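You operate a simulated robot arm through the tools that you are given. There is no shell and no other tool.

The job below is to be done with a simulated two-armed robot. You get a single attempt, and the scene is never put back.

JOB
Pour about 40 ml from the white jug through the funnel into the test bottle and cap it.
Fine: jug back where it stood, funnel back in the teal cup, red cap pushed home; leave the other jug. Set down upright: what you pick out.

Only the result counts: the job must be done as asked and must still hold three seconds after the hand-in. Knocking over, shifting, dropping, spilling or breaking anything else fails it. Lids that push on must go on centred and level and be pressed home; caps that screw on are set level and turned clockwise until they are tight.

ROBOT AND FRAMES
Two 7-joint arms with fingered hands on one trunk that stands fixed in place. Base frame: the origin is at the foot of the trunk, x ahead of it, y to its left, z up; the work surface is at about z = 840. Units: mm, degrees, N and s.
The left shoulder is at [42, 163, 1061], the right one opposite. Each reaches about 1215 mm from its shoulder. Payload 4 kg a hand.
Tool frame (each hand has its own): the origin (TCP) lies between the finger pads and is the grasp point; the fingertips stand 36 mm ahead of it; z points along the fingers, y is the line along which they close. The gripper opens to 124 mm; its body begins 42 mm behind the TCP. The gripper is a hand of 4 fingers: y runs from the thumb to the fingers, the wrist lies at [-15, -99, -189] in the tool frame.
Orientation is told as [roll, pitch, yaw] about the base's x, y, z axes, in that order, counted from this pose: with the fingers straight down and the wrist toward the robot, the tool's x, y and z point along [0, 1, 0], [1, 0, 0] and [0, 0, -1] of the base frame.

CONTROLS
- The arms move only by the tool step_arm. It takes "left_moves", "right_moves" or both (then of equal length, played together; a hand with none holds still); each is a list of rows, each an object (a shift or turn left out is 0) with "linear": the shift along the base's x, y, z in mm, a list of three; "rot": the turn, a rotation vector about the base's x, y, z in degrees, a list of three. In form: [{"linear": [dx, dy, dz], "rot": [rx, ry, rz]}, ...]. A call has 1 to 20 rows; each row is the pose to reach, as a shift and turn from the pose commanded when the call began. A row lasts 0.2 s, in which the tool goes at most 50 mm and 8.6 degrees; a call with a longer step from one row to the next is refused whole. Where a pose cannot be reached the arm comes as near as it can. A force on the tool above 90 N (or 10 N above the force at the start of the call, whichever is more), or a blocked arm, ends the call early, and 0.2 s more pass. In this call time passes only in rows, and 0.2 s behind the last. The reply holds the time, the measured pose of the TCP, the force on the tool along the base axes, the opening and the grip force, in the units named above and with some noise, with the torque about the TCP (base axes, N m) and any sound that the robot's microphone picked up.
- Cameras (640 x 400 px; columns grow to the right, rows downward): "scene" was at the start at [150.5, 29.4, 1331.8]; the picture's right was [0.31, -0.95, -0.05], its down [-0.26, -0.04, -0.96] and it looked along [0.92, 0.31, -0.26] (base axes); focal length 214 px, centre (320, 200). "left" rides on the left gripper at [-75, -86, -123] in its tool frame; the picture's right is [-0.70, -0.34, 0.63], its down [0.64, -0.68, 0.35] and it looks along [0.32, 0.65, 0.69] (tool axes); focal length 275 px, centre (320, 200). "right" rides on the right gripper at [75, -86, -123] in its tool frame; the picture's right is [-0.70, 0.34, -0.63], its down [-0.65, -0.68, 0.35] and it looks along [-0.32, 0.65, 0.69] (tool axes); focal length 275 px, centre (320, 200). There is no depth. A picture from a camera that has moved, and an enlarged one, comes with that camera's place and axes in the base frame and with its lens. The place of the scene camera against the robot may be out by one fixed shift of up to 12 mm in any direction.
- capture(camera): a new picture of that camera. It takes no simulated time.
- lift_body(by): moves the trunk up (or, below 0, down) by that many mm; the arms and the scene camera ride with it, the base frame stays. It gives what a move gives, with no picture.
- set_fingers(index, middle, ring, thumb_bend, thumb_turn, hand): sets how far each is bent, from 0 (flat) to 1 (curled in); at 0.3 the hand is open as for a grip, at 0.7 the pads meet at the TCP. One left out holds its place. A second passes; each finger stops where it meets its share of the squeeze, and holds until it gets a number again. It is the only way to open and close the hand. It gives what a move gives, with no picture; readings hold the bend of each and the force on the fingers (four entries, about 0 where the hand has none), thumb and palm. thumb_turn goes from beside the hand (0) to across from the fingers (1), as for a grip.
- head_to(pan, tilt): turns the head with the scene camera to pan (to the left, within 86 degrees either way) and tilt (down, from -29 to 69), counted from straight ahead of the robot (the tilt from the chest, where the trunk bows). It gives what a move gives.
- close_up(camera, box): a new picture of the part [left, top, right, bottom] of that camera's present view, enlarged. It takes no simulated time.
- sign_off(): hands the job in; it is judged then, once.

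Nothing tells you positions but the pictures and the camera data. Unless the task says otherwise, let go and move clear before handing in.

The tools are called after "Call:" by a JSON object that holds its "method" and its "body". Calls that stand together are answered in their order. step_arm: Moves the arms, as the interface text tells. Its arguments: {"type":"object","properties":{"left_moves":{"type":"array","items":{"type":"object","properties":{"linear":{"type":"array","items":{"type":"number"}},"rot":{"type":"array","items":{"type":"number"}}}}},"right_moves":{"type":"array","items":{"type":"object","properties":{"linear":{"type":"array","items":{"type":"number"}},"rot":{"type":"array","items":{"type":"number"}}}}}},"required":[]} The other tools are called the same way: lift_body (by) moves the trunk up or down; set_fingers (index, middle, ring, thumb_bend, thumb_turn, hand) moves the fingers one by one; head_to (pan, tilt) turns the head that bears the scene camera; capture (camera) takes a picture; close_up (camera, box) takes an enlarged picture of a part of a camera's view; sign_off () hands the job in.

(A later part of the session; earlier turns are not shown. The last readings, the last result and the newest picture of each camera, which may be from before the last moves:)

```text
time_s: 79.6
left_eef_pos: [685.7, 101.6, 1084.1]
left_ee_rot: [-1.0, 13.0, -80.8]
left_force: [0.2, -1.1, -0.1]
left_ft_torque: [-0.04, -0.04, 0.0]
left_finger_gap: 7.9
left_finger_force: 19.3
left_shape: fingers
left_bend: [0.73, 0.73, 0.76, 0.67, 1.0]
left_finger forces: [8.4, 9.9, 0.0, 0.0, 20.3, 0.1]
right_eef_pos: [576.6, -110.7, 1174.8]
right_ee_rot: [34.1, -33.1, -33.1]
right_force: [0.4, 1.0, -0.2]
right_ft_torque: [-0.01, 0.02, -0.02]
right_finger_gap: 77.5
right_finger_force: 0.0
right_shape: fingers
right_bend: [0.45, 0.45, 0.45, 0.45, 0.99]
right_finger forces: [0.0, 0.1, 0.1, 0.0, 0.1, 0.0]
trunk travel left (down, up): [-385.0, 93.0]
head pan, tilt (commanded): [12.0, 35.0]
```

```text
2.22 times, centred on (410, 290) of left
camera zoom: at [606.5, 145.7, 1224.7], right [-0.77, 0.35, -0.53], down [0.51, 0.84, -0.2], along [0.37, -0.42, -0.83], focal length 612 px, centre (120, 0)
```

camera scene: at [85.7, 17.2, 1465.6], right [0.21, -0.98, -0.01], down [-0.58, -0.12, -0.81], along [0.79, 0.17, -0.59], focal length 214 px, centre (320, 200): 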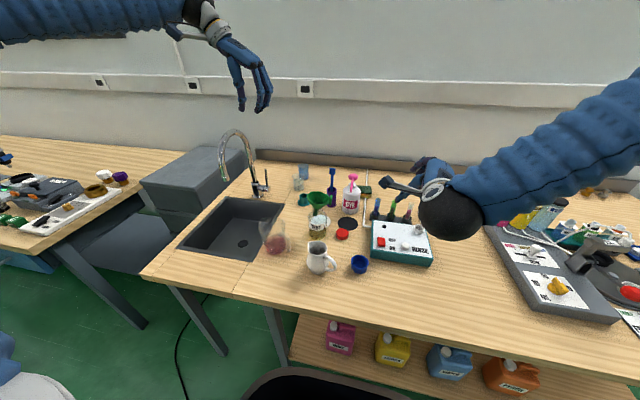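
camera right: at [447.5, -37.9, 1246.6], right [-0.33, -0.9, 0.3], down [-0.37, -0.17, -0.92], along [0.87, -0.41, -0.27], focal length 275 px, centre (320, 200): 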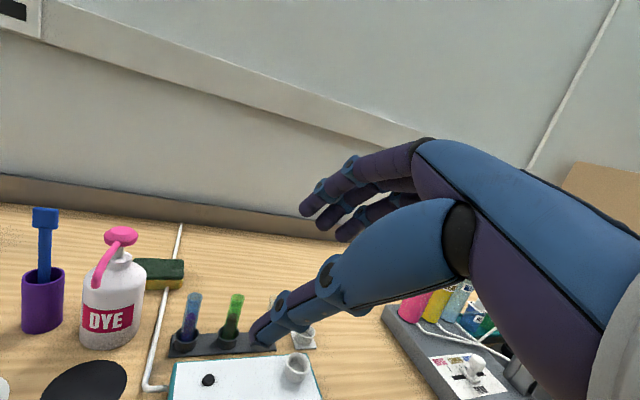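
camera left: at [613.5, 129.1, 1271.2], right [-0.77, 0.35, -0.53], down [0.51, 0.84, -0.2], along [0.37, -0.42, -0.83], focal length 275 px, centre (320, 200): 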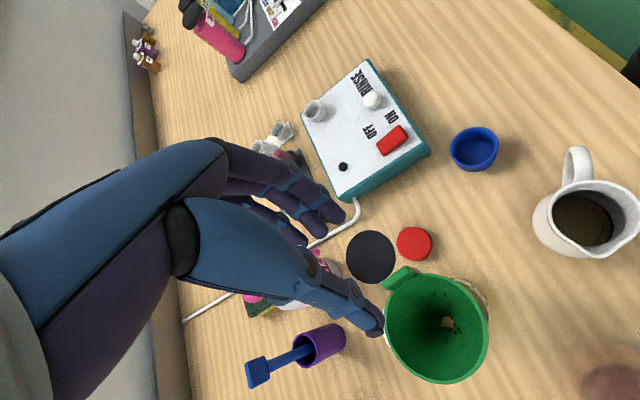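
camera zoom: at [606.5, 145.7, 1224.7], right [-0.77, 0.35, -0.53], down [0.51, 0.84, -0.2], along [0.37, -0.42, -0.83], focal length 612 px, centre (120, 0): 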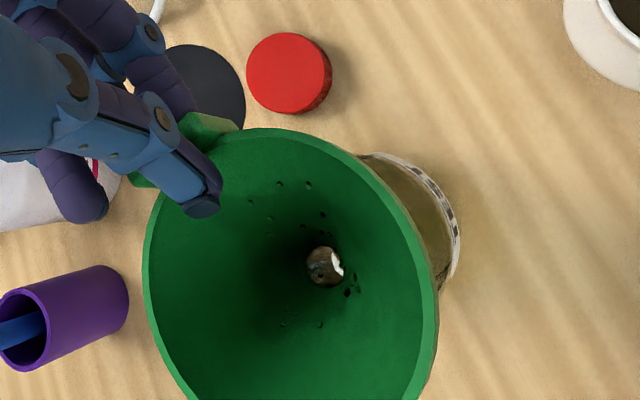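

The stem is almost out of the neck. I'll raise it to just above the opening, pause to let any drip fall into the bottle, then lift to travel height.

Call:
{"method": "step_arm", "body": {"left_moves": [{"linear": [0, -1, 6]}, {"linear": [0, -2, 14]}, {"linear": [0, -2, 14]}, {"linear": [0, -2, 14]}, {"linear": [0, -2, 14]}, {"linear": [0, -2, 30]}, {"linear": [0, -2, 50]}, {"linear": [0, -2, 66]}]}}

Call:
{"method": "close_up", "body": {"camera": "scene", "box": [285, 140, 365, 250]}}

Call:
{"method": "capture", "body": {"camera": "left"}}

```text
time_s: 81.4
left_eef_pos: [686.2, 100.4, 1150.7]
left_ee_rot: [-1.2, 13.0, -80.9]
left_force: [0.1, 1.0, -0.3]
left_ft_torque: [-0.02, -0.01, 0.02]
left_finger_gap: 7.9
left_finger_force: 18.8
left_shape: fingers
left_bend: [0.73, 0.73, 0.76, 0.67, 1.0]
left_finger forces: [8.7, 9.3, 0.0, 0.0, 20.1, 0.1]
right_eef_pos: [575.5, -111.5, 1174.0]
right_ee_rot: [34.1, -33.2, -33.1]
right_force: [0.3, 0.0, -0.5]
right_ft_torque: [-0.01, -0.02, 0.04]
right_finger_gap: 77.5
right_finger_force: 0.0
right_shape: fingers
right_bend: [0.45, 0.45, 0.45, 0.45, 0.99]
right_finger forces: [0.1, 0.0, 0.0, 0.1, 0.0, 0.1]
trunk travel left (down, up): [-385.0, 93.0]
head pan, tilt (commanded): [12.0, 35.0]
```

```text
3.64 times, centred on (325, 195) of scene
camera zoom: at [85.8, 18.9, 1465.6], right [0.21, -0.98, 0.0], down [-0.58, -0.12, -0.81], along [0.79, 0.17, -0.59], focal length 780 px, centre (302, 218)
```

zoom: 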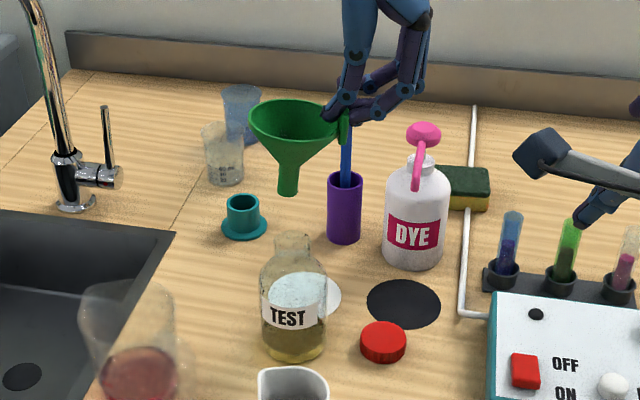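

```text
taken
camera left: at [606.6, 144.3, 1291.9], right [-0.77, 0.35, -0.53], down [0.51, 0.84, -0.2], along [0.37, -0.42, -0.83], focal length 275 px, centre (320, 200)
```

left: 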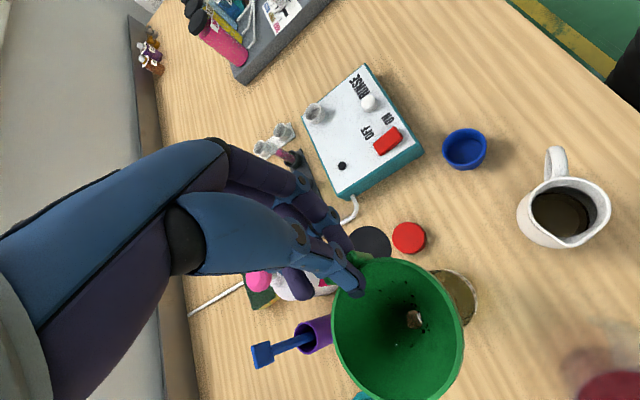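

The funnel is free of the bottle and tilted about 5°. I'll level it, restore its original heading, and carry it high over to the teal cup at about (873, 266).

Call:
{"method": "step_arm", "body": {"left_moves": [{"linear": [20, 12, 0], "rot": [-0.8, -0.1, 1]}, {"linear": [48, 28, 0], "rot": [-1.6, -0.3, 2]}, {"linear": [78, 46, 0], "rot": [-2.4, -0.4, 3.2]}, {"linear": [108, 64, 0], "rot": [-3.2, -0.5, 4.4]}, {"linear": [138, 82, 0], "rot": [-4, -0.7, 5.6]}, {"linear": [166, 98, 0], "rot": [-4.8, -0.8, 6.8]}, {"linear": [188, 111, 0], "rot": [-5.4, -0.9, 8]}, {"linear": [200, 118, 0], "rot": [-5.4, -0.9, 8]}]}}

Call:
{"method": "close_up", "body": {"camera": "scene", "box": [275, 125, 355, 225]}}

Call:
{"method": "capture", "body": {"camera": "left"}}

Call:
{"method": "close_up", "body": {"camera": "scene", "box": [295, 180, 355, 250]}}

```text
time_s: 83.2
left_eef_pos: [875.4, 224.3, 1150.6]
left_ee_rot: [-1.3, 7.4, -72.9]
left_force: [0.3, 0.8, -0.8]
left_ft_torque: [0.01, -0.02, 0.0]
left_finger_gap: 7.7
left_finger_force: 19.6
left_shape: fingers
left_bend: [0.73, 0.73, 0.76, 0.67, 1.0]
left_finger forces: [8.9, 9.3, 0.0, 0.1, 20.2, 0.1]
left hand out of reach, approached as far as the arm can: row 7, 8
right_eef_pos: [577.1, -111.7, 1173.2]
right_ee_rot: [34.1, -33.2, -33.1]
right_force: [-0.1, -0.2, -0.2]
right_ft_torque: [0.0, -0.01, -0.03]
right_finger_gap: 77.6
right_finger_force: 0.0
right_shape: fingers
right_bend: [0.45, 0.45, 0.45, 0.45, 0.99]
right_finger forces: [0.0, 0.0, 0.0, 0.0, 0.0, 0.1]
trunk travel left (down, up): [-385.0, 93.0]
head pan, tilt (commanded): [12.0, 35.0]
```

```text
4.00 times, centred on (315, 175) of scene
camera zoom: at [85.8, 19.1, 1465.6], right [0.21, -0.98, 0.0], down [-0.58, -0.12, -0.81], along [0.79, 0.17, -0.59], focal length 858 px, centre (340, 300)
```

zoom: 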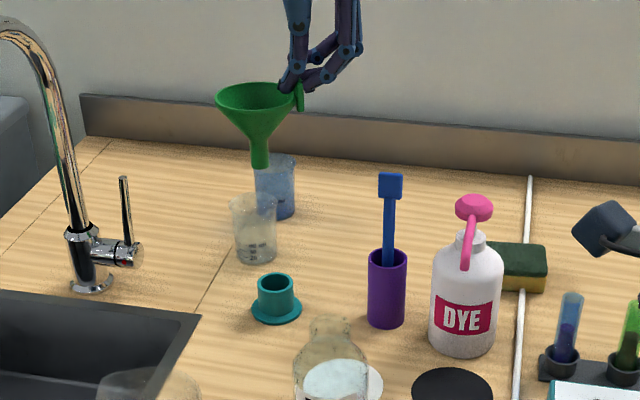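

```text
taken
camera left: at [787.8, 269.3, 1286.0], right [-0.8, 0.19, -0.57], down [0.4, 0.88, -0.27], along [0.45, -0.44, -0.78], focal length 275 px, centre (320, 200)
```

left: 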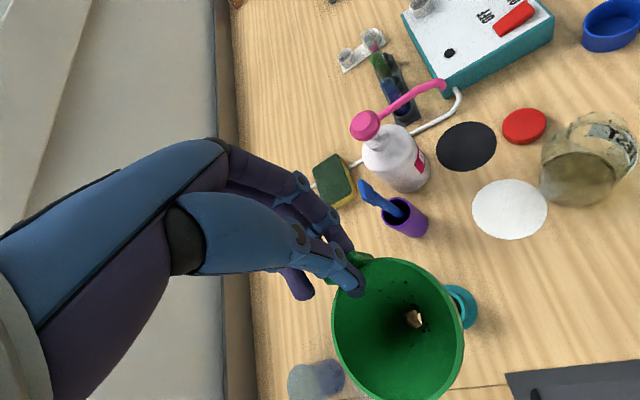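

```text
5.71 times, centred on (325, 215) of scene
camera zoom: at [85.8, 19.1, 1465.6], right [0.21, -0.98, 0.0], down [-0.58, -0.12, -0.81], along [0.79, 0.17, -0.59], focal length 1226 px, centre (291, 114)
```

zoom: 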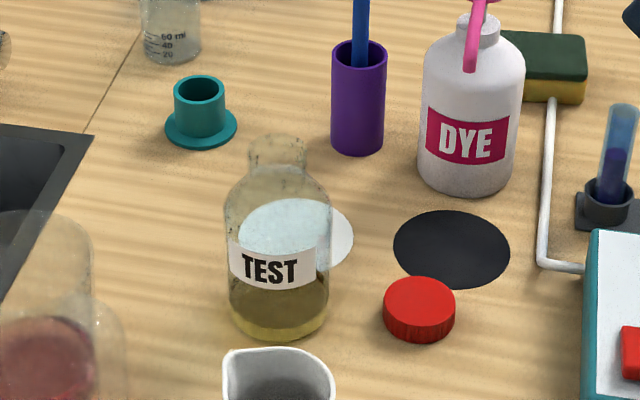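

The target is just out of reach with the trunk this high. The funnel is held safely above the cup, so I'll lower the trunk by 80 mm; the stem stays well above the cup.

Call:
{"method": "lift_body", "body": {"by": -80}}

Call:
{"method": "capture", "body": {"camera": "scene"}}

Call:
{"method": "capture", "body": {"camera": "left"}}

```text
time_s: 84.3
left_eef_pos: [875.5, 224.5, 1071.8]
left_ee_rot: [-1.4, 7.5, -72.9]
left_force: [-0.3, -0.1, 0.1]
left_ft_torque: [0.02, -0.03, 0.01]
left_finger_gap: 7.7
left_finger_force: 19.1
left_shape: fingers
left_bend: [0.73, 0.73, 0.76, 0.67, 1.0]
left_finger forces: [8.9, 9.3, 0.0, 0.0, 20.2, 0.0]
right_eef_pos: [583.3, -111.7, 1062.2]
right_ee_rot: [32.4, -30.7, -32.2]
right_force: [0.5, -1.1, -0.5]
right_ft_torque: [-0.03, 0.0, 0.01]
right_finger_gap: 77.4
right_finger_force: 0.0
right_shape: fingers
right_bend: [0.45, 0.45, 0.45, 0.45, 0.99]
right_finger forces: [0.0, 0.1, 0.0, 0.0, 0.0, 0.0]
trunk travel left (down, up): [-305.0, 173.0]
head pan, tilt (commanded): [12.0, 35.0]
```

```text
taken
camera scene: at [107.4, 18.9, 1378.9], right [0.21, -0.98, -0.02], down [-0.62, -0.12, -0.78], along [0.76, 0.17, -0.63], focal length 214 px, centre (320, 200)
```

scene: 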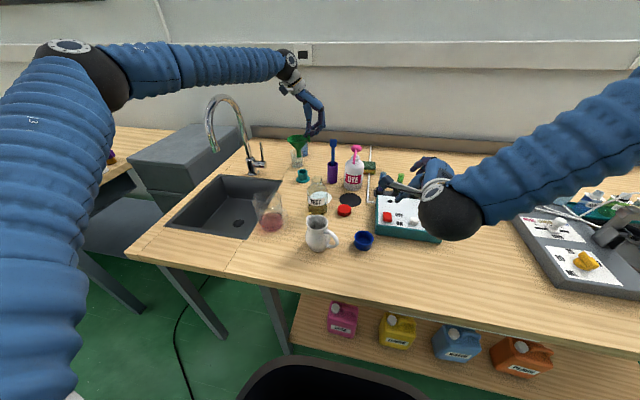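

```text
taken
camera left: at [787.0, 268.9, 1206.9], right [-0.8, 0.19, -0.57], down [0.4, 0.88, -0.27], along [0.45, -0.44, -0.78], focal length 275 px, centre (320, 200)
```

left: 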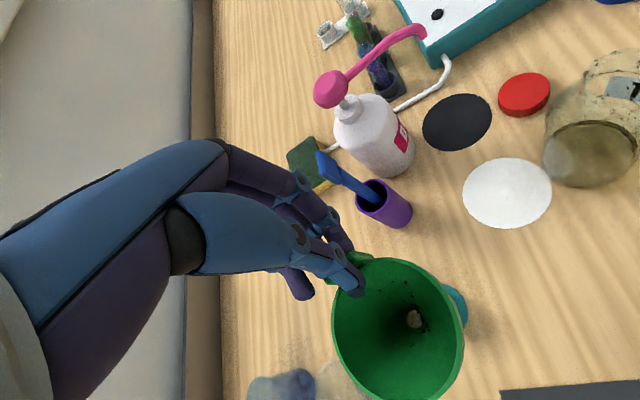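

The stem is still about 80 mm above the cup. I'll issue a zero move to see what pose is now commanded.

Call:
{"method": "step_arm", "body": {"left_moves": [{"linear": [0, 0, 0]}]}}

Call:
{"method": "close_up", "body": {"camera": "scene", "box": [275, 125, 335, 195]}}

Call:
{"method": "close_up", "body": {"camera": "left", "box": [330, 250, 490, 400]}}

```text
time_s: 84.7
left_eef_pos: [876.9, 223.3, 1071.2]
left_ee_rot: [-1.5, 7.6, -73.0]
left_force: [0.4, -0.4, -0.1]
left_ft_torque: [0.0, 0.0, 0.03]
left_finger_gap: 8.1
left_finger_force: 19.2
left_shape: fingers
left_bend: [0.73, 0.73, 0.76, 0.67, 1.0]
left_finger forces: [8.9, 9.4, 0.0, 0.0, 20.2, 0.0]
right_eef_pos: [584.3, -111.9, 1062.9]
right_ee_rot: [32.2, -30.8, -32.2]
right_force: [-0.1, 0.3, -0.3]
right_ft_torque: [0.01, -0.02, -0.04]
right_finger_gap: 77.5
right_finger_force: 0.0
right_shape: fingers
right_bend: [0.45, 0.45, 0.45, 0.45, 0.99]
right_finger forces: [0.0, 0.0, 0.0, 0.0, 0.0, 0.1]
trunk travel left (down, up): [-305.0, 173.0]
head pan, tilt (commanded): [12.0, 35.0]
```

```text
5.71 times, centred on (305, 160) of scene
camera zoom: at [108.4, 19.1, 1378.7], right [0.21, -0.98, -0.02], down [-0.62, -0.12, -0.78], along [0.76, 0.17, -0.63], focal length 1226 px, centre (406, 429)
```

zoom: 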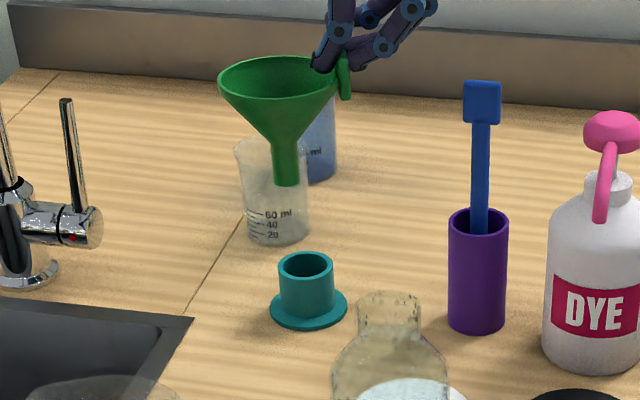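

```text
2.67 times, centred on (410, 325) of left
camera zoom: at [787.8, 269.0, 1205.5], right [-0.8, 0.19, -0.57], down [0.4, 0.88, -0.27], along [0.45, -0.44, -0.78], focal length 734 px, centre (80, -133)
```

zoom: 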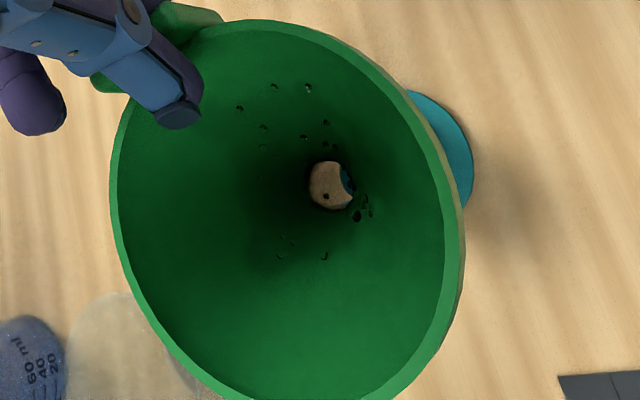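

The funnel hangs level. From the left wrist camera the stem tip is at (868, 271) and the cup centre at (873, 266), so I'll shift by (+5, −6) and lower to just above the cup.

Call:
{"method": "step_arm", "body": {"left_moves": [{"linear": [2.5, -3, 0]}, {"linear": [5, -6, -10]}, {"linear": [5, -6, -25]}, {"linear": [5, -6, -42]}, {"linear": [5, -6, -58]}]}}

Call:
{"method": "close_up", "body": {"camera": "scene", "box": [285, 145, 335, 195]}}

Call:
{"method": "close_up", "body": {"camera": "left", "box": [330, 250, 490, 400]}}

```text
time_s: 85.9
left_eef_pos: [879.7, 217.0, 1013.7]
left_ee_rot: [-1.6, 7.4, -73.0]
left_force: [0.0, -0.5, 0.1]
left_ft_torque: [-0.01, -0.01, 0.02]
left_finger_gap: 7.9
left_finger_force: 18.9
left_shape: fingers
left_bend: [0.73, 0.73, 0.76, 0.67, 1.0]
left_finger forces: [9.1, 9.2, 0.0, 0.1, 20.3, 0.1]
right_eef_pos: [584.3, -111.7, 1063.4]
right_ee_rot: [32.3, -30.9, -32.3]
right_force: [0.5, 0.2, -0.8]
right_ft_torque: [0.02, 0.0, 0.0]
right_finger_gap: 77.5
right_finger_force: 0.0
right_shape: fingers
right_bend: [0.45, 0.45, 0.45, 0.45, 0.99]
right_finger forces: [0.0, 0.0, 0.0, 0.0, 0.0, 0.0]
trunk travel left (down, up): [-305.0, 173.0]
head pan, tilt (commanded): [12.0, 35.0]
```

```text
8.00 times, centred on (310, 170) of scene
camera zoom: at [108.1, 18.9, 1378.7], right [0.21, -0.98, -0.02], down [-0.62, -0.12, -0.78], along [0.76, 0.17, -0.63], focal length 1716 px, centre (400, 440)
```

zoom: 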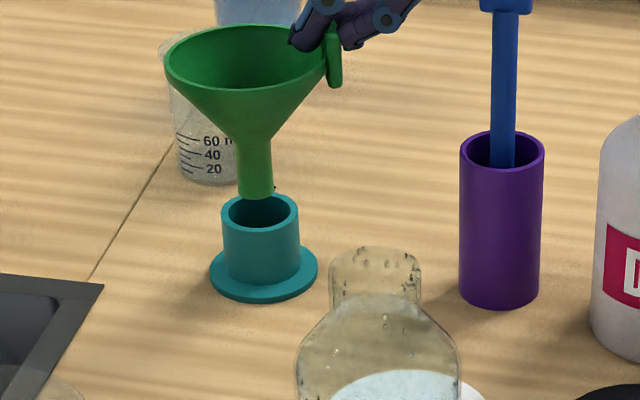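

```text
2.67 times, centred on (410, 325) of left
camera zoom: at [791.2, 262.3, 1147.5], right [-0.8, 0.19, -0.57], down [0.4, 0.88, -0.27], along [0.45, -0.44, -0.78], focal length 734 px, centre (80, -133)
```

zoom: 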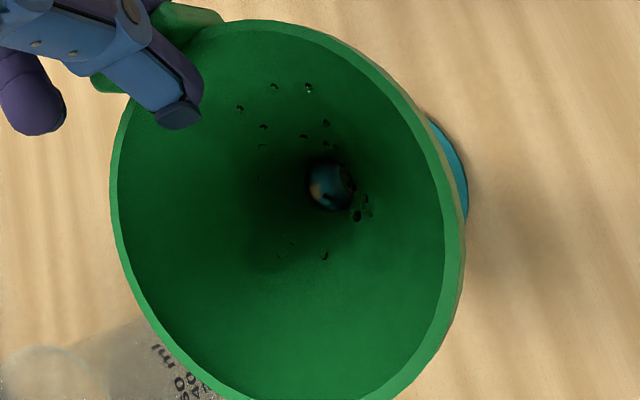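

The stem tip is centred over the cup bore within 2–3 mm in both views. Lowering into it step by step.

Call:
{"method": "step_arm", "body": {"left_moves": [{"linear": [1, 1, -6]}, {"linear": [1, 1, -12]}, {"linear": [1, 1, -18]}, {"linear": [1, 1, -24]}]}}

Call:
{"method": "close_up", "body": {"camera": "scene", "box": [285, 145, 335, 195]}}

Call:
{"method": "close_up", "body": {"camera": "left", "box": [330, 250, 490, 400]}}

```text
time_s: 86.9
left_eef_pos: [883.2, 218.9, 988.3]
left_ee_rot: [-1.6, 7.5, -73.1]
left_force: [0.6, -0.4, 1.4]
left_ft_torque: [0.02, 0.02, 0.03]
left_finger_gap: 8.1
left_finger_force: 19.4
left_shape: fingers
left_bend: [0.73, 0.74, 0.76, 0.67, 1.0]
left_finger forces: [9.6, 8.4, 0.0, 0.1, 20.9, 0.0]
right_eef_pos: [583.7, -112.2, 1063.4]
right_ee_rot: [32.3, -30.8, -32.2]
right_force: [-1.3, -0.3, 0.9]
right_ft_torque: [0.02, -0.01, -0.04]
right_finger_gap: 77.1
right_finger_force: 0.1
right_shape: fingers
right_bend: [0.45, 0.45, 0.45, 0.45, 0.99]
right_finger forces: [0.0, 0.0, 0.0, 0.0, 0.0, 0.1]
trunk travel left (down, up): [-305.0, 173.0]
head pan, tilt (commanded): [12.0, 35.0]
```

```text
8.00 times, centred on (310, 170) of scene
camera zoom: at [107.8, 18.7, 1378.8], right [0.21, -0.98, -0.02], down [-0.62, -0.12, -0.78], along [0.76, 0.17, -0.63], focal length 1716 px, centre (400, 440)
```

zoom: 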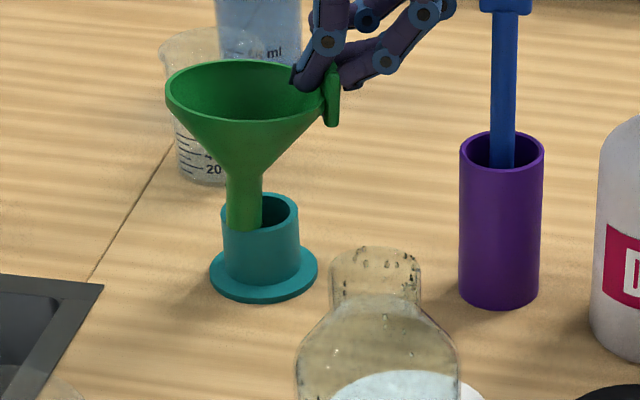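

```text
2.67 times, centred on (410, 325) of left
camera zoom: at [794.1, 263.8, 1123.9], right [-0.8, 0.19, -0.57], down [0.4, 0.88, -0.27], along [0.45, -0.44, -0.78], focal length 734 px, centre (80, -133)
```

zoom: 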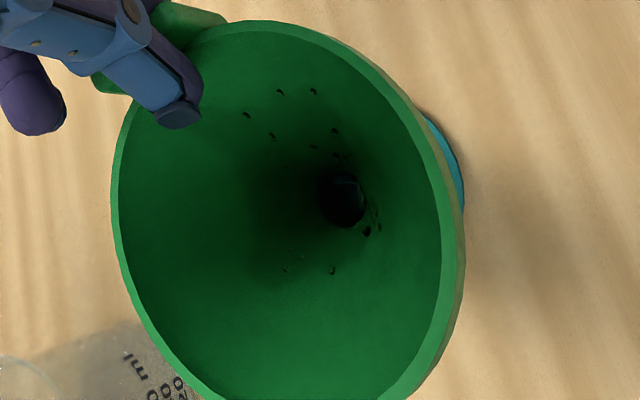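

The stem touched the cup's front lip instead of entering. I'll raise it again and look more carefully.

Call:
{"method": "step_arm", "body": {"left_moves": [{"linear": [0, 0, 6]}, {"linear": [0, 0, 14]}]}}

Call:
{"method": "close_up", "body": {"camera": "scene", "box": [290, 150, 320, 180]}}

Call:
{"method": "close_up", "body": {"camera": "left", "box": [330, 250, 490, 400]}}

Call:
{"method": "capture", "body": {"camera": "right"}}

```text
time_s: 87.5
left_eef_pos: [881.2, 220.0, 1001.4]
left_ee_rot: [-1.5, 7.4, -73.0]
left_force: [-0.4, 0.3, -0.8]
left_ft_torque: [0.02, 0.01, 0.03]
left_finger_gap: 7.9
left_finger_force: 18.2
left_shape: fingers
left_bend: [0.73, 0.74, 0.76, 0.67, 1.0]
left_finger forces: [8.8, 9.3, 0.0, 0.0, 19.8, 0.0]
right_eef_pos: [583.2, -111.7, 1063.0]
right_ee_rot: [32.4, -30.8, -32.2]
right_force: [-0.6, 0.4, 0.3]
right_ft_torque: [0.01, 0.0, -0.02]
right_finger_gap: 77.5
right_finger_force: 0.1
right_shape: fingers
right_bend: [0.45, 0.45, 0.45, 0.45, 0.99]
right_finger forces: [0.0, 0.0, 0.0, 0.0, 0.0, 0.1]
trunk travel left (down, up): [-305.0, 173.0]
head pan, tilt (commanded): [12.0, 35.0]
```

```text
13.33 times, centred on (305, 165) of scene
camera zoom: at [107.8, 19.0, 1378.8], right [0.21, -0.98, -0.02], down [-0.62, -0.12, -0.78], along [0.76, 0.17, -0.63], focal length 2860 px, centre (520, 667)
```

zoom: 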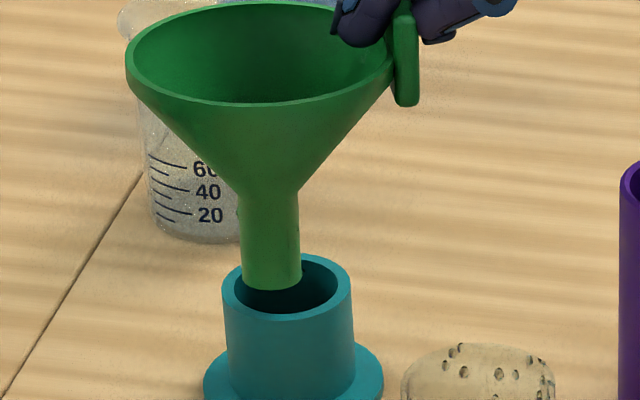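

```text
2.67 times, centred on (410, 325) of left
camera zoom: at [793.9, 264.4, 1137.4], right [-0.8, 0.19, -0.57], down [0.4, 0.88, -0.27], along [0.45, -0.44, -0.78], focal length 734 px, centre (80, -133)
```

zoom: 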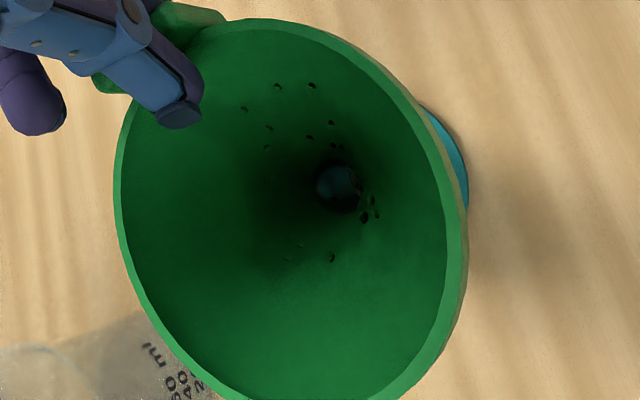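

```text
taken
camera right: at [458.5, -36.2, 1141.9], right [-0.32, -0.89, 0.31], down [-0.41, -0.17, -0.9], along [0.85, -0.42, -0.32], focal length 275 px, centre (320, 200)
```

right: 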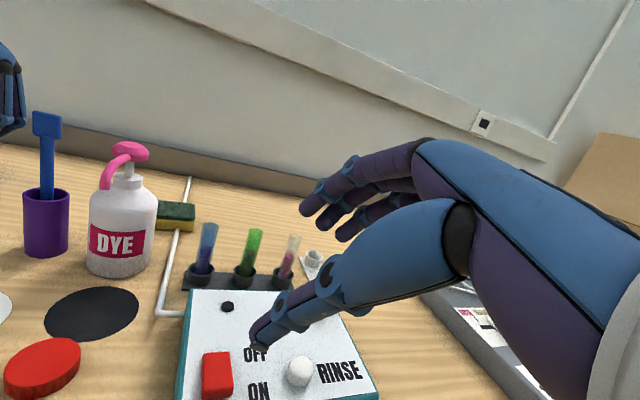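

From the close view the stem is about 4–5 mm left of the bore's centre. I'll shift by (+1.5, −4.5) and lower slightly, then verify.

Call:
{"method": "step_arm", "body": {"left_moves": [{"linear": [1.5, -4.5, 0]}, {"linear": [1.5, -4.5, -4]}]}}

Call:
{"method": "close_up", "body": {"camera": "scene", "box": [290, 150, 320, 180]}}

Call:
{"method": "close_up", "body": {"camera": "left", "box": [330, 250, 490, 400]}}

```text
time_s: 88.1
left_eef_pos: [884.2, 216.2, 997.9]
left_ee_rot: [-1.5, 7.4, -73.1]
left_force: [0.0, -0.2, 0.4]
left_ft_torque: [-0.03, 0.01, 0.02]
left_finger_gap: 7.9
left_finger_force: 19.5
left_shape: fingers
left_bend: [0.73, 0.74, 0.76, 0.67, 1.0]
left_finger forces: [8.9, 9.3, 0.0, 0.0, 19.8, 0.1]
right_eef_pos: [584.0, -111.6, 1061.9]
right_ee_rot: [32.4, -30.8, -32.2]
right_force: [-0.3, 0.4, 0.3]
right_ft_torque: [0.03, 0.0, 0.03]
right_finger_gap: 77.4
right_finger_force: 0.0
right_shape: fingers
right_bend: [0.45, 0.45, 0.45, 0.45, 0.99]
right_finger forces: [0.1, 0.0, 0.0, 0.1, 0.1, 0.0]
trunk travel left (down, up): [-305.0, 173.0]
head pan, tilt (commanded): [12.0, 35.0]
```

```text
13.33 times, centred on (305, 165) of scene
camera zoom: at [108.1, 19.3, 1378.7], right [0.21, -0.98, -0.01], down [-0.62, -0.12, -0.78], along [0.76, 0.17, -0.63], focal length 2860 px, centre (520, 667)
```

zoom: 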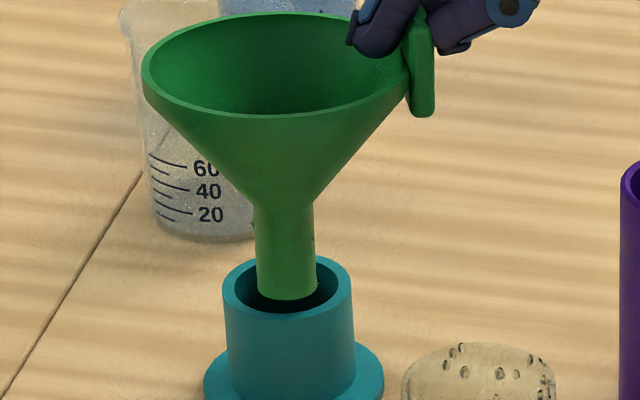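

```text
2.67 times, centred on (410, 325) of left
camera zoom: at [795.0, 260.4, 1133.3], right [-0.8, 0.19, -0.57], down [0.4, 0.88, -0.27], along [0.45, -0.44, -0.78], focal length 734 px, centre (80, -133)
```

zoom: 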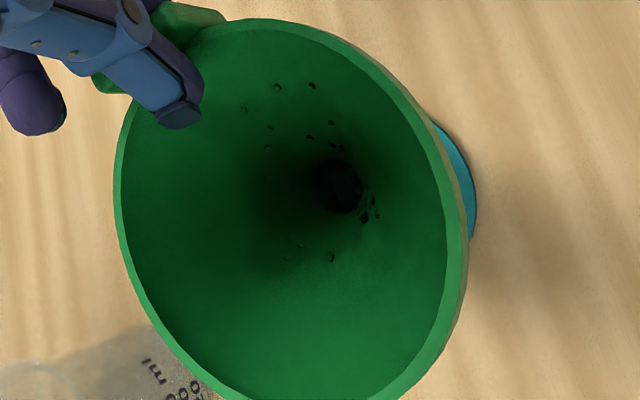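

The stem is now centred sideways over the bore. I'll move it 3 mm farther back and lower a little, checking force and view.

Call:
{"method": "step_arm", "body": {"left_moves": [{"linear": [3, 0, 0]}, {"linear": [3, 0, -4]}, {"linear": [3, 0, -8]}]}}

Call:
{"method": "close_up", "body": {"camera": "scene", "box": [290, 150, 320, 180]}}

```text
time_s: 88.9
left_eef_pos: [882.6, 214.7, 991.8]
left_ee_rot: [-1.4, 7.4, -73.0]
left_force: [0.7, 0.0, 0.2]
left_ft_torque: [0.01, -0.01, -0.01]
left_finger_gap: 7.5
left_finger_force: 19.0
left_shape: fingers
left_bend: [0.73, 0.74, 0.76, 0.67, 1.0]
left_finger forces: [9.1, 9.2, 0.1, 0.1, 20.3, 0.1]
left hand out of reach, approached as far as the arm can: row 1, 2, 3
right_eef_pos: [584.5, -111.2, 1062.3]
right_ee_rot: [32.3, -30.7, -32.2]
right_force: [-0.6, 0.4, -0.7]
right_ft_torque: [0.02, 0.0, -0.02]
right_finger_gap: 77.4
right_finger_force: 0.0
right_shape: fingers
right_bend: [0.45, 0.45, 0.45, 0.45, 0.99]
right_finger forces: [0.0, 0.0, 0.0, 0.0, 0.0, 0.1]
trunk travel left (down, up): [-305.0, 173.0]
head pan, tilt (commanded): [12.0, 35.0]
```

```text
13.33 times, centred on (305, 165) of scene
camera zoom: at [107.9, 18.9, 1378.8], right [0.21, -0.98, -0.02], down [-0.62, -0.12, -0.78], along [0.76, 0.17, -0.63], focal length 2860 px, centre (520, 667)
```

zoom: 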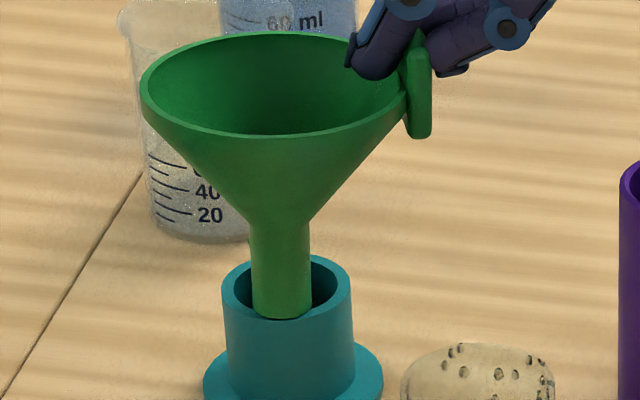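

The hole I used in the wrist view is the funnel's throat, not the stem tip, so the axis is really about 10 mm short of the cup, which matches the scene view. I can't reach farther at this trunk height, so I'll raise both hands and lower the trunk another 80 mm.

Call:
{"method": "step_arm", "body": {"left_moves": [{"linear": [-4, 0, 15]}, {"linear": [-8, 2, 40]}, {"linear": [-10, 4, 70]}, {"linear": [-12, 5, 100]}], "right_moves": [{"linear": [0, -10, 20]}, {"linear": [0, -20, 45]}, {"linear": [0, -30, 70]}, {"linear": [0, -40, 95]}]}}

Call:
{"method": "lift_body", "body": {"by": -80}}

Call:
{"method": "capture", "body": {"camera": "scene"}}

```text
time_s: 89.9
left_eef_pos: [867.8, 223.5, 1092.9]
left_ee_rot: [-1.4, 7.5, -73.0]
left_force: [-1.5, 1.1, -0.1]
left_ft_torque: [0.0, -0.03, 0.0]
left_finger_gap: 7.8
left_finger_force: 19.3
left_shape: fingers
left_bend: [0.74, 0.74, 0.76, 0.67, 1.0]
left_finger forces: [9.3, 9.1, 0.0, 0.1, 20.1, 0.1]
right_eef_pos: [582.4, -150.5, 1158.9]
right_ee_rot: [32.3, -30.8, -32.2]
right_force: [-0.3, -0.8, -0.1]
right_ft_torque: [0.0, 0.0, 0.0]
right_finger_gap: 77.3
right_finger_force: 0.1
right_shape: fingers
right_bend: [0.45, 0.45, 0.45, 0.45, 0.99]
right_finger forces: [0.0, 0.0, 0.0, 0.0, 0.1, 0.0]
right hand out of reach, approached as far as the arm can: row 2, 3
trunk travel left (down, up): [-305.0, 173.0]
head pan, tilt (commanded): [12.0, 35.0]
```

```text
time_s: 91.1
left_eef_pos: [870.1, 222.0, 1013.0]
left_ee_rot: [-1.3, 7.6, -73.0]
left_force: [-0.9, 0.0, 0.2]
left_ft_torque: [-0.01, 0.0, -0.02]
left_finger_gap: 7.6
left_finger_force: 19.4
left_shape: fingers
left_bend: [0.74, 0.74, 0.76, 0.67, 1.0]
left_finger forces: [9.3, 9.0, 0.0, 0.1, 20.0, 0.0]
right_eef_pos: [599.4, -152.5, 1032.7]
right_ee_rot: [29.6, -27.1, -31.0]
right_force: [-0.4, 0.3, 0.7]
right_ft_torque: [-0.01, 0.0, 0.03]
right_finger_gap: 77.7
right_finger_force: 0.1
right_shape: fingers
right_bend: [0.45, 0.45, 0.45, 0.45, 0.99]
right_finger forces: [0.1, 0.0, 0.0, 0.1, 0.1, 0.0]
trunk travel left (down, up): [-225.0, 253.0]
head pan, tilt (commanded): [12.0, 35.0]
```

```text
taken
camera scene: at [141.5, 19.0, 1287.5], right [0.21, -0.98, -0.03], down [-0.68, -0.12, -0.72], along [0.7, 0.17, -0.69], focal length 214 px, centre (320, 200)
```

scene: 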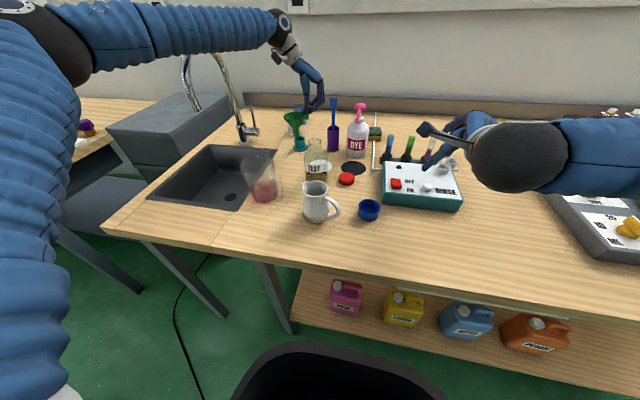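

The trunk is back at its original height. I'll move the funnel over the cup by the corrected offset and check from the scene view.

Call:
{"method": "step_arm", "body": {"left_moves": [{"linear": [8, -1.5, 0]}, {"linear": [16, -3, 0]}, {"linear": [23, -4.4, 0]}]}}

Call:
{"method": "close_up", "body": {"camera": "scene", "box": [280, 115, 320, 155]}}

Call:
{"method": "close_up", "body": {"camera": "left", "box": [330, 250, 490, 400]}}

```text
time_s: 91.9
left_eef_pos: [894.5, 216.9, 1009.6]
left_ee_rot: [-1.6, 7.7, -73.1]
left_force: [0.0, 0.3, -0.7]
left_ft_torque: [0.01, 0.0, -0.04]
left_finger_gap: 7.8
left_finger_force: 19.3
left_shape: fingers
left_bend: [0.74, 0.74, 0.76, 0.67, 1.0]
left_finger forces: [9.4, 9.1, 0.0, 0.1, 20.1, 0.0]
right_eef_pos: [600.1, -151.1, 1032.9]
right_ee_rot: [29.6, -27.0, -30.9]
right_force: [0.5, -0.2, -0.2]
right_ft_torque: [0.03, 0.04, 0.02]
right_finger_gap: 77.9
right_finger_force: 0.0
right_shape: fingers
right_bend: [0.45, 0.45, 0.45, 0.45, 0.99]
right_finger forces: [0.1, 0.0, 0.1, 0.0, 0.0, 0.0]
trunk travel left (down, up): [-225.0, 253.0]
head pan, tilt (commanded): [12.0, 35.0]
```

```text
10.00 times, centred on (300, 135) of scene
camera zoom: at [142.6, 18.8, 1287.0], right [0.21, -0.98, -0.03], down [-0.68, -0.12, -0.72], along [0.7, 0.17, -0.69], focal length 2145 px, centre (520, 850)
```

zoom: 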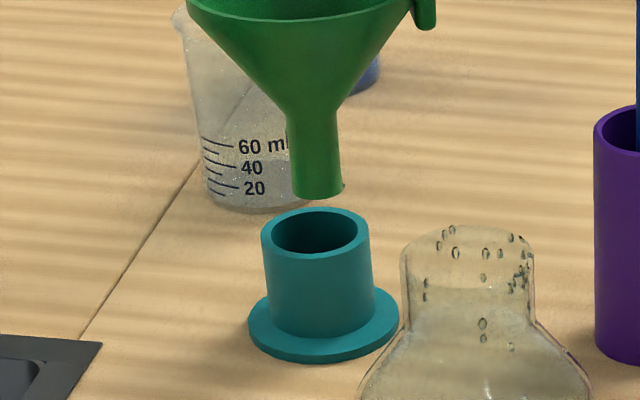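

```text
2.67 times, centred on (410, 325) of left
camera zoom: at [805.9, 261.5, 1145.1], right [-0.8, 0.19, -0.56], down [0.4, 0.88, -0.27], along [0.44, -0.44, -0.78], focal length 734 px, centre (80, -133)
```

zoom: 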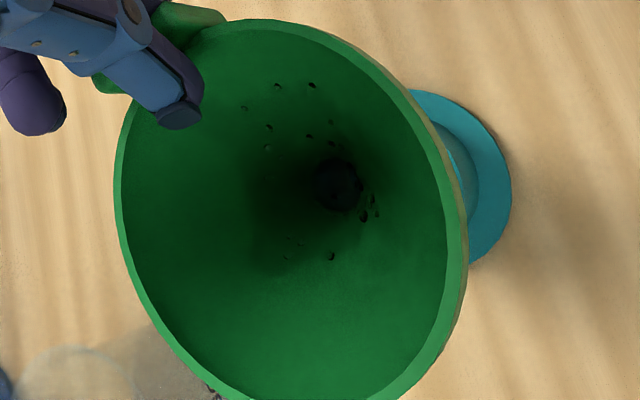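

The stem is now lined up over the bore within about 2–3 mm. Shifting 2 mm left and lowering.

Call:
{"method": "step_arm", "body": {"left_moves": [{"linear": [0, 2, -5]}, {"linear": [0, 2, -10]}, {"linear": [0, 2, -16]}]}}

Call:
{"method": "close_up", "body": {"camera": "scene", "box": [280, 115, 320, 155]}}

```text
time_s: 92.7
left_eef_pos: [894.0, 217.5, 994.4]
left_ee_rot: [-1.6, 7.5, -73.1]
left_force: [0.0, 0.7, -0.4]
left_ft_torque: [-0.01, 0.01, 0.01]
left_finger_gap: 7.8
left_finger_force: 19.2
left_shape: fingers
left_bend: [0.74, 0.74, 0.76, 0.67, 1.0]
left_finger forces: [9.4, 9.1, 0.0, 0.1, 20.1, 0.0]
right_eef_pos: [600.2, -151.2, 1033.6]
right_ee_rot: [29.6, -27.2, -30.9]
right_force: [0.0, 0.2, 0.0]
right_ft_torque: [0.0, -0.01, 0.01]
right_finger_gap: 77.6
right_finger_force: 0.0
right_shape: fingers
right_bend: [0.45, 0.45, 0.45, 0.45, 0.99]
right_finger forces: [0.0, 0.0, 0.0, 0.0, 0.0, 0.1]
trunk travel left (down, up): [-225.0, 253.0]
head pan, tilt (commanded): [12.0, 35.0]
```

```text
10.00 times, centred on (300, 135) of scene
camera zoom: at [142.3, 19.0, 1287.1], right [0.21, -0.98, -0.03], down [-0.68, -0.12, -0.72], along [0.7, 0.17, -0.69], focal length 2145 px, centre (520, 850)
```

zoom: 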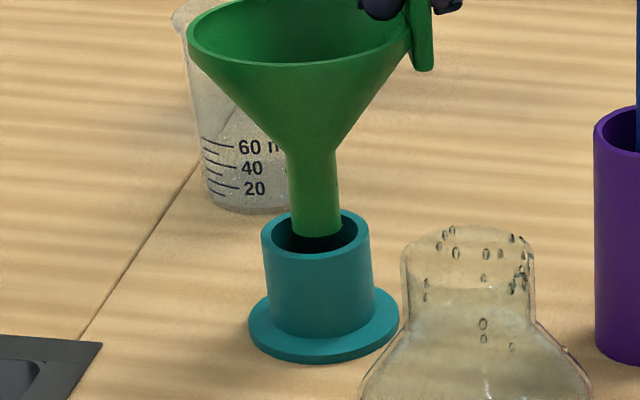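

The stem tip is centred right at the bore's opening. Continuing down.

Call:
{"method": "step_arm", "body": {"left_moves": [{"linear": [0, 0, -5]}, {"linear": [0, 0, -10]}, {"linear": [0, 0, -15]}]}}

Call:
{"method": "close_up", "body": {"camera": "scene", "box": [280, 115, 320, 155]}}

```text
time_s: 93.5
left_eef_pos: [893.7, 218.2, 979.9]
left_ee_rot: [-1.5, 7.5, -72.9]
left_force: [0.4, 0.4, -1.1]
left_ft_torque: [0.01, 0.0, -0.04]
left_finger_gap: 7.4
left_finger_force: 19.5
left_shape: fingers
left_bend: [0.74, 0.74, 0.76, 0.67, 1.0]
left_finger forces: [9.4, 9.1, 0.0, 0.0, 20.1, 0.1]
right_eef_pos: [600.0, -151.4, 1033.0]
right_ee_rot: [29.7, -27.1, -31.0]
right_force: [-0.1, -0.5, -0.1]
right_ft_torque: [0.0, 0.01, 0.02]
right_finger_gap: 77.5
right_finger_force: 0.2
right_shape: fingers
right_bend: [0.45, 0.45, 0.45, 0.45, 0.99]
right_finger forces: [0.1, 0.0, 0.0, 0.1, 0.1, 0.1]
trunk travel left (down, up): [-225.0, 253.0]
head pan, tilt (commanded): [12.0, 35.0]
```

```text
10.00 times, centred on (300, 135) of scene
camera zoom: at [142.2, 19.0, 1287.1], right [0.21, -0.98, -0.03], down [-0.68, -0.12, -0.72], along [0.7, 0.17, -0.69], focal length 2145 px, centre (520, 850)
```

zoom: 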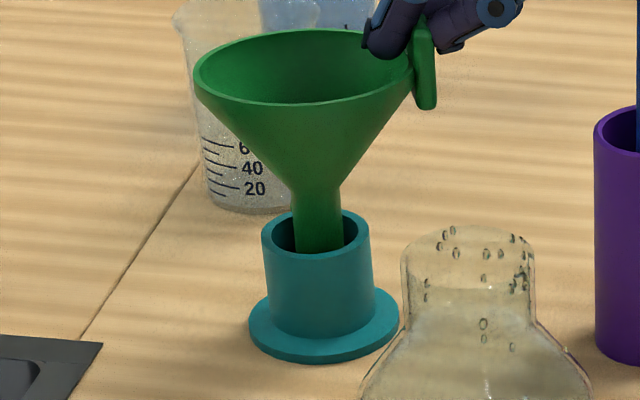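

The stem is inside the bore now. Lowering most of the remaining way; the seat should be about 30 mm down.

Call:
{"method": "step_arm", "body": {"left_moves": [{"linear": [0, 0, -7]}, {"linear": [0, 0, -14]}, {"linear": [0, 0, -20]}, {"linear": [0, 0, -25]}]}}

Call:
{"method": "close_up", "body": {"camera": "scene", "box": [280, 115, 320, 155]}}

Call:
{"method": "close_up", "body": {"camera": "left", "box": [330, 250, 490, 400]}}

```text
time_s: 94.5
left_eef_pos: [894.6, 218.7, 955.8]
left_ee_rot: [-1.4, 7.5, -73.0]
left_force: [-0.5, -1.0, 0.0]
left_ft_torque: [-0.01, 0.03, 0.01]
left_finger_gap: 7.5
left_finger_force: 19.7
left_shape: fingers
left_bend: [0.74, 0.74, 0.76, 0.67, 1.0]
left_finger forces: [9.6, 8.6, 0.0, 0.0, 20.0, 0.0]
right_eef_pos: [600.1, -151.4, 1032.0]
right_ee_rot: [29.7, -27.1, -31.0]
right_force: [-1.2, 0.3, -0.4]
right_ft_torque: [-0.02, 0.0, -0.02]
right_finger_gap: 77.8
right_finger_force: 0.1
right_shape: fingers
right_bend: [0.45, 0.45, 0.45, 0.45, 0.99]
right_finger forces: [0.0, 0.0, 0.2, 0.0, 0.0, 0.0]
trunk travel left (down, up): [-225.0, 253.0]
head pan, tilt (commanded): [12.0, 35.0]
```

```text
10.00 times, centred on (300, 135) of scene
camera zoom: at [142.0, 19.0, 1287.2], right [0.21, -0.98, -0.03], down [-0.68, -0.12, -0.72], along [0.7, 0.17, -0.69], focal length 2145 px, centre (520, 850)
```

zoom: 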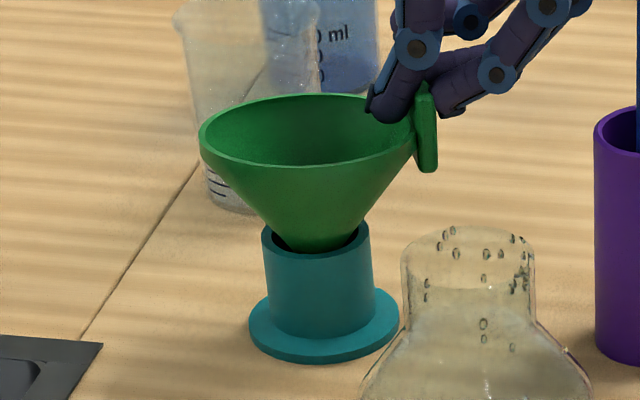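

```text
2.67 times, centred on (410, 325) of left
camera zoom: at [805.3, 264.0, 1091.0], right [-0.8, 0.19, -0.57], down [0.4, 0.88, -0.27], along [0.45, -0.44, -0.78], focal length 734 px, centre (80, -133)
```

zoom: 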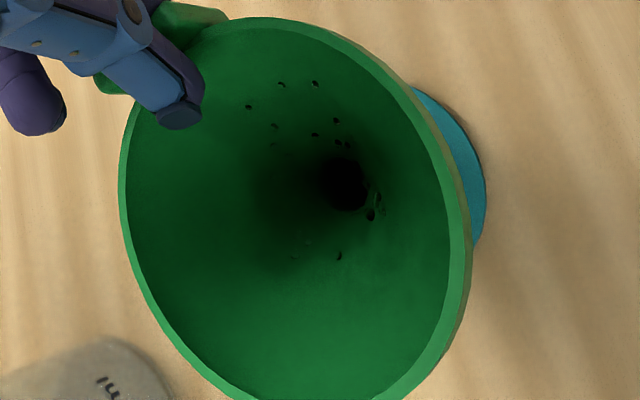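

Nearly seated, and the cup hasn't moved. Down 3 mm more, then release in a small step.

Call:
{"method": "step_arm", "body": {"left_moves": [{"linear": [0, 0, -3]}]}}

Call:
{"method": "set_fingers", "body": {"hand": "left", "index": 0.64, "middle": 0.64, "ring": 0.64, "thumb_bend": 0.62}}

Call:
{"method": "close_up", "body": {"camera": "scene", "box": [280, 115, 320, 155]}}

Call:
{"method": "close_up", "body": {"camera": "left", "box": [330, 250, 490, 400]}}

```text
time_s: 94.9
left_eef_pos: [894.4, 218.9, 952.8]
left_ee_rot: [-1.6, 7.5, -73.0]
left_force: [-0.1, -0.5, 0.5]
left_ft_torque: [0.01, 0.01, 0.01]
left_finger_gap: 7.9
left_finger_force: 19.3
left_shape: fingers
left_bend: [0.74, 0.74, 0.76, 0.67, 1.0]
left_finger forces: [9.9, 8.2, 0.0, 0.1, 20.0, 0.0]
right_eef_pos: [599.4, -150.7, 1032.8]
right_ee_rot: [29.8, -27.0, -30.9]
right_force: [0.0, -0.4, 0.5]
right_ft_torque: [0.03, 0.05, -0.07]
right_finger_gap: 77.9
right_finger_force: 0.1
right_shape: fingers
right_bend: [0.45, 0.45, 0.45, 0.45, 0.99]
right_finger forces: [0.1, 0.0, 0.0, 0.1, 0.0, 0.1]
trunk travel left (down, up): [-225.0, 253.0]
head pan, tilt (commanded): [12.0, 35.0]
```

```text
time_s: 95.9
left_eef_pos: [894.4, 218.7, 952.9]
left_ee_rot: [-1.5, 7.5, -72.9]
left_force: [0.1, -0.3, -0.3]
left_ft_torque: [0.0, -0.01, -0.05]
left_finger_gap: 21.9
left_finger_force: 0.1
left_shape: fingers
left_bend: [0.64, 0.64, 0.64, 0.62, 1.0]
left_finger forces: [0.1, 0.0, 0.0, 0.1, 0.0, 0.0]
right_eef_pos: [599.3, -150.6, 1033.3]
right_ee_rot: [29.7, -27.1, -30.9]
right_force: [-0.6, -0.4, -0.3]
right_ft_torque: [0.0, 0.01, -0.01]
right_finger_gap: 77.6
right_finger_force: 0.0
right_shape: fingers
right_bend: [0.45, 0.45, 0.45, 0.45, 0.99]
right_finger forces: [0.0, 0.0, 0.0, 0.1, 0.1, 0.0]
trunk travel left (down, up): [-225.0, 253.0]
head pan, tilt (commanded): [12.0, 35.0]
```

```text
10.00 times, centred on (300, 135) of scene
camera zoom: at [142.0, 18.9, 1287.2], right [0.21, -0.98, -0.03], down [-0.68, -0.12, -0.72], along [0.7, 0.17, -0.69], focal length 2145 px, centre (520, 850)
```

zoom: 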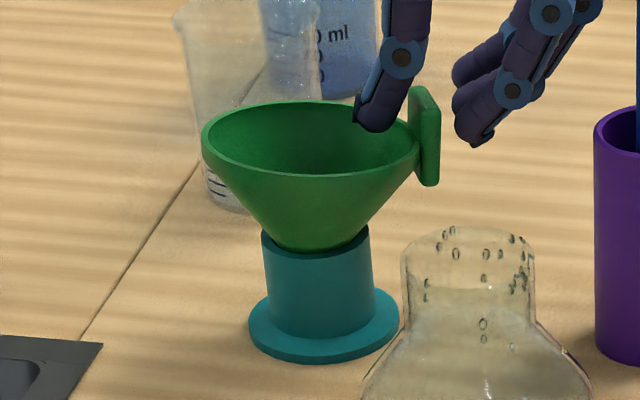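

```text
2.67 times, centred on (410, 325) of left
camera zoom: at [805.7, 263.7, 1087.8], right [-0.8, 0.19, -0.57], down [0.4, 0.88, -0.27], along [0.45, -0.44, -0.78], focal length 734 px, centre (80, -133)
```

zoom: 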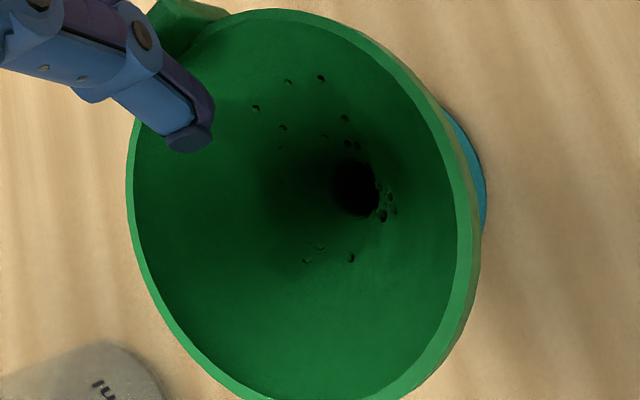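

The funnel sits level in the teal cup, matching its original picture. I'll lift the left hand clear and go toward the red cap.

Call:
{"method": "step_arm", "body": {"left_moves": [{"linear": [0, 0, 10]}, {"linear": [0, 0, 30]}, {"linear": [0, 0, 60]}, {"linear": [0, 0, 95]}, {"linear": [-20, 0, 120], "rot": [-1, -0.4, -2]}, {"linear": [-55, -15, 130], "rot": [-2, -0.8, -5]}, {"linear": [-90, -40, 130], "rot": [-3, -1.2, -8]}, {"linear": [-125, -70, 125], "rot": [-4, -1.6, -11]}, {"linear": [-155, -100, 115], "rot": [-5, -2, -14]}, {"linear": [-180, -130, 100], "rot": [-6, -2.4, -16]}, {"linear": [-199, -157, 80], "rot": [-7.3, -2.6, -17]}]}}

Call:
{"method": "capture", "body": {"camera": "left"}}

Call:
{"method": "close_up", "body": {"camera": "scene", "box": [270, 100, 390, 200]}}

```text
time_s: 98.3
left_eef_pos: [696.3, 60.3, 1031.5]
left_ee_rot: [0.0, -0.1, -89.9]
left_force: [0.0, -0.6, 0.6]
left_ft_torque: [0.01, -0.01, -0.03]
left_finger_gap: 22.0
left_finger_force: 0.0
left_shape: fingers
left_bend: [0.64, 0.64, 0.64, 0.62, 1.0]
left_finger forces: [0.0, 0.0, 0.0, 0.0, 0.1, 0.1]
right_eef_pos: [600.6, -151.6, 1032.4]
right_ee_rot: [29.8, -27.0, -30.9]
right_force: [0.6, -0.2, 0.3]
right_ft_torque: [0.05, -0.02, 0.0]
right_finger_gap: 77.6
right_finger_force: 0.0
right_shape: fingers
right_bend: [0.45, 0.45, 0.45, 0.45, 0.99]
right_finger forces: [0.0, 0.0, 0.0, 0.1, 0.0, 0.1]
trunk travel left (down, up): [-225.0, 253.0]
head pan, tilt (commanded): [12.0, 35.0]
```

```text
taken
camera left: at [621.9, 145.9, 1154.3], right [-0.7, 0.34, -0.63], down [0.64, 0.68, -0.35], along [0.32, -0.65, -0.69], focal length 275 px, centre (320, 200)
```

left: 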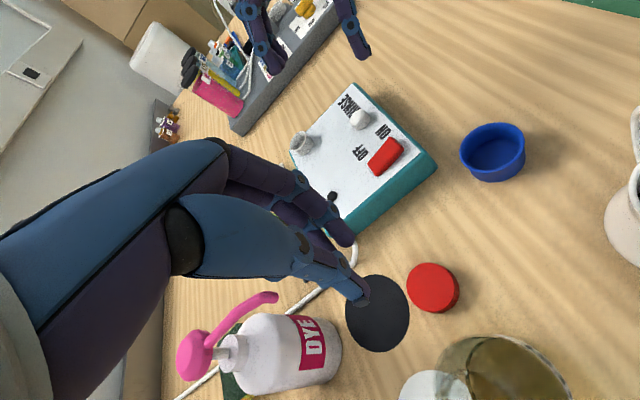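

```text
4.00 times, centred on (330, 150) of scene
camera zoom: at [142.3, 18.6, 1287.1], right [0.21, -0.98, -0.03], down [-0.68, -0.12, -0.72], along [0.7, 0.17, -0.69], focal length 858 px, centre (280, 400)
```

zoom: 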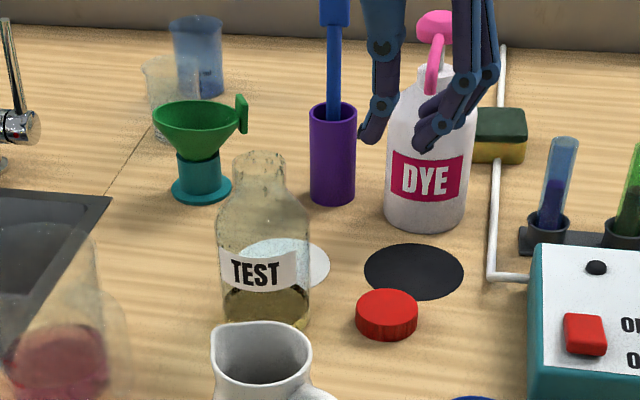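

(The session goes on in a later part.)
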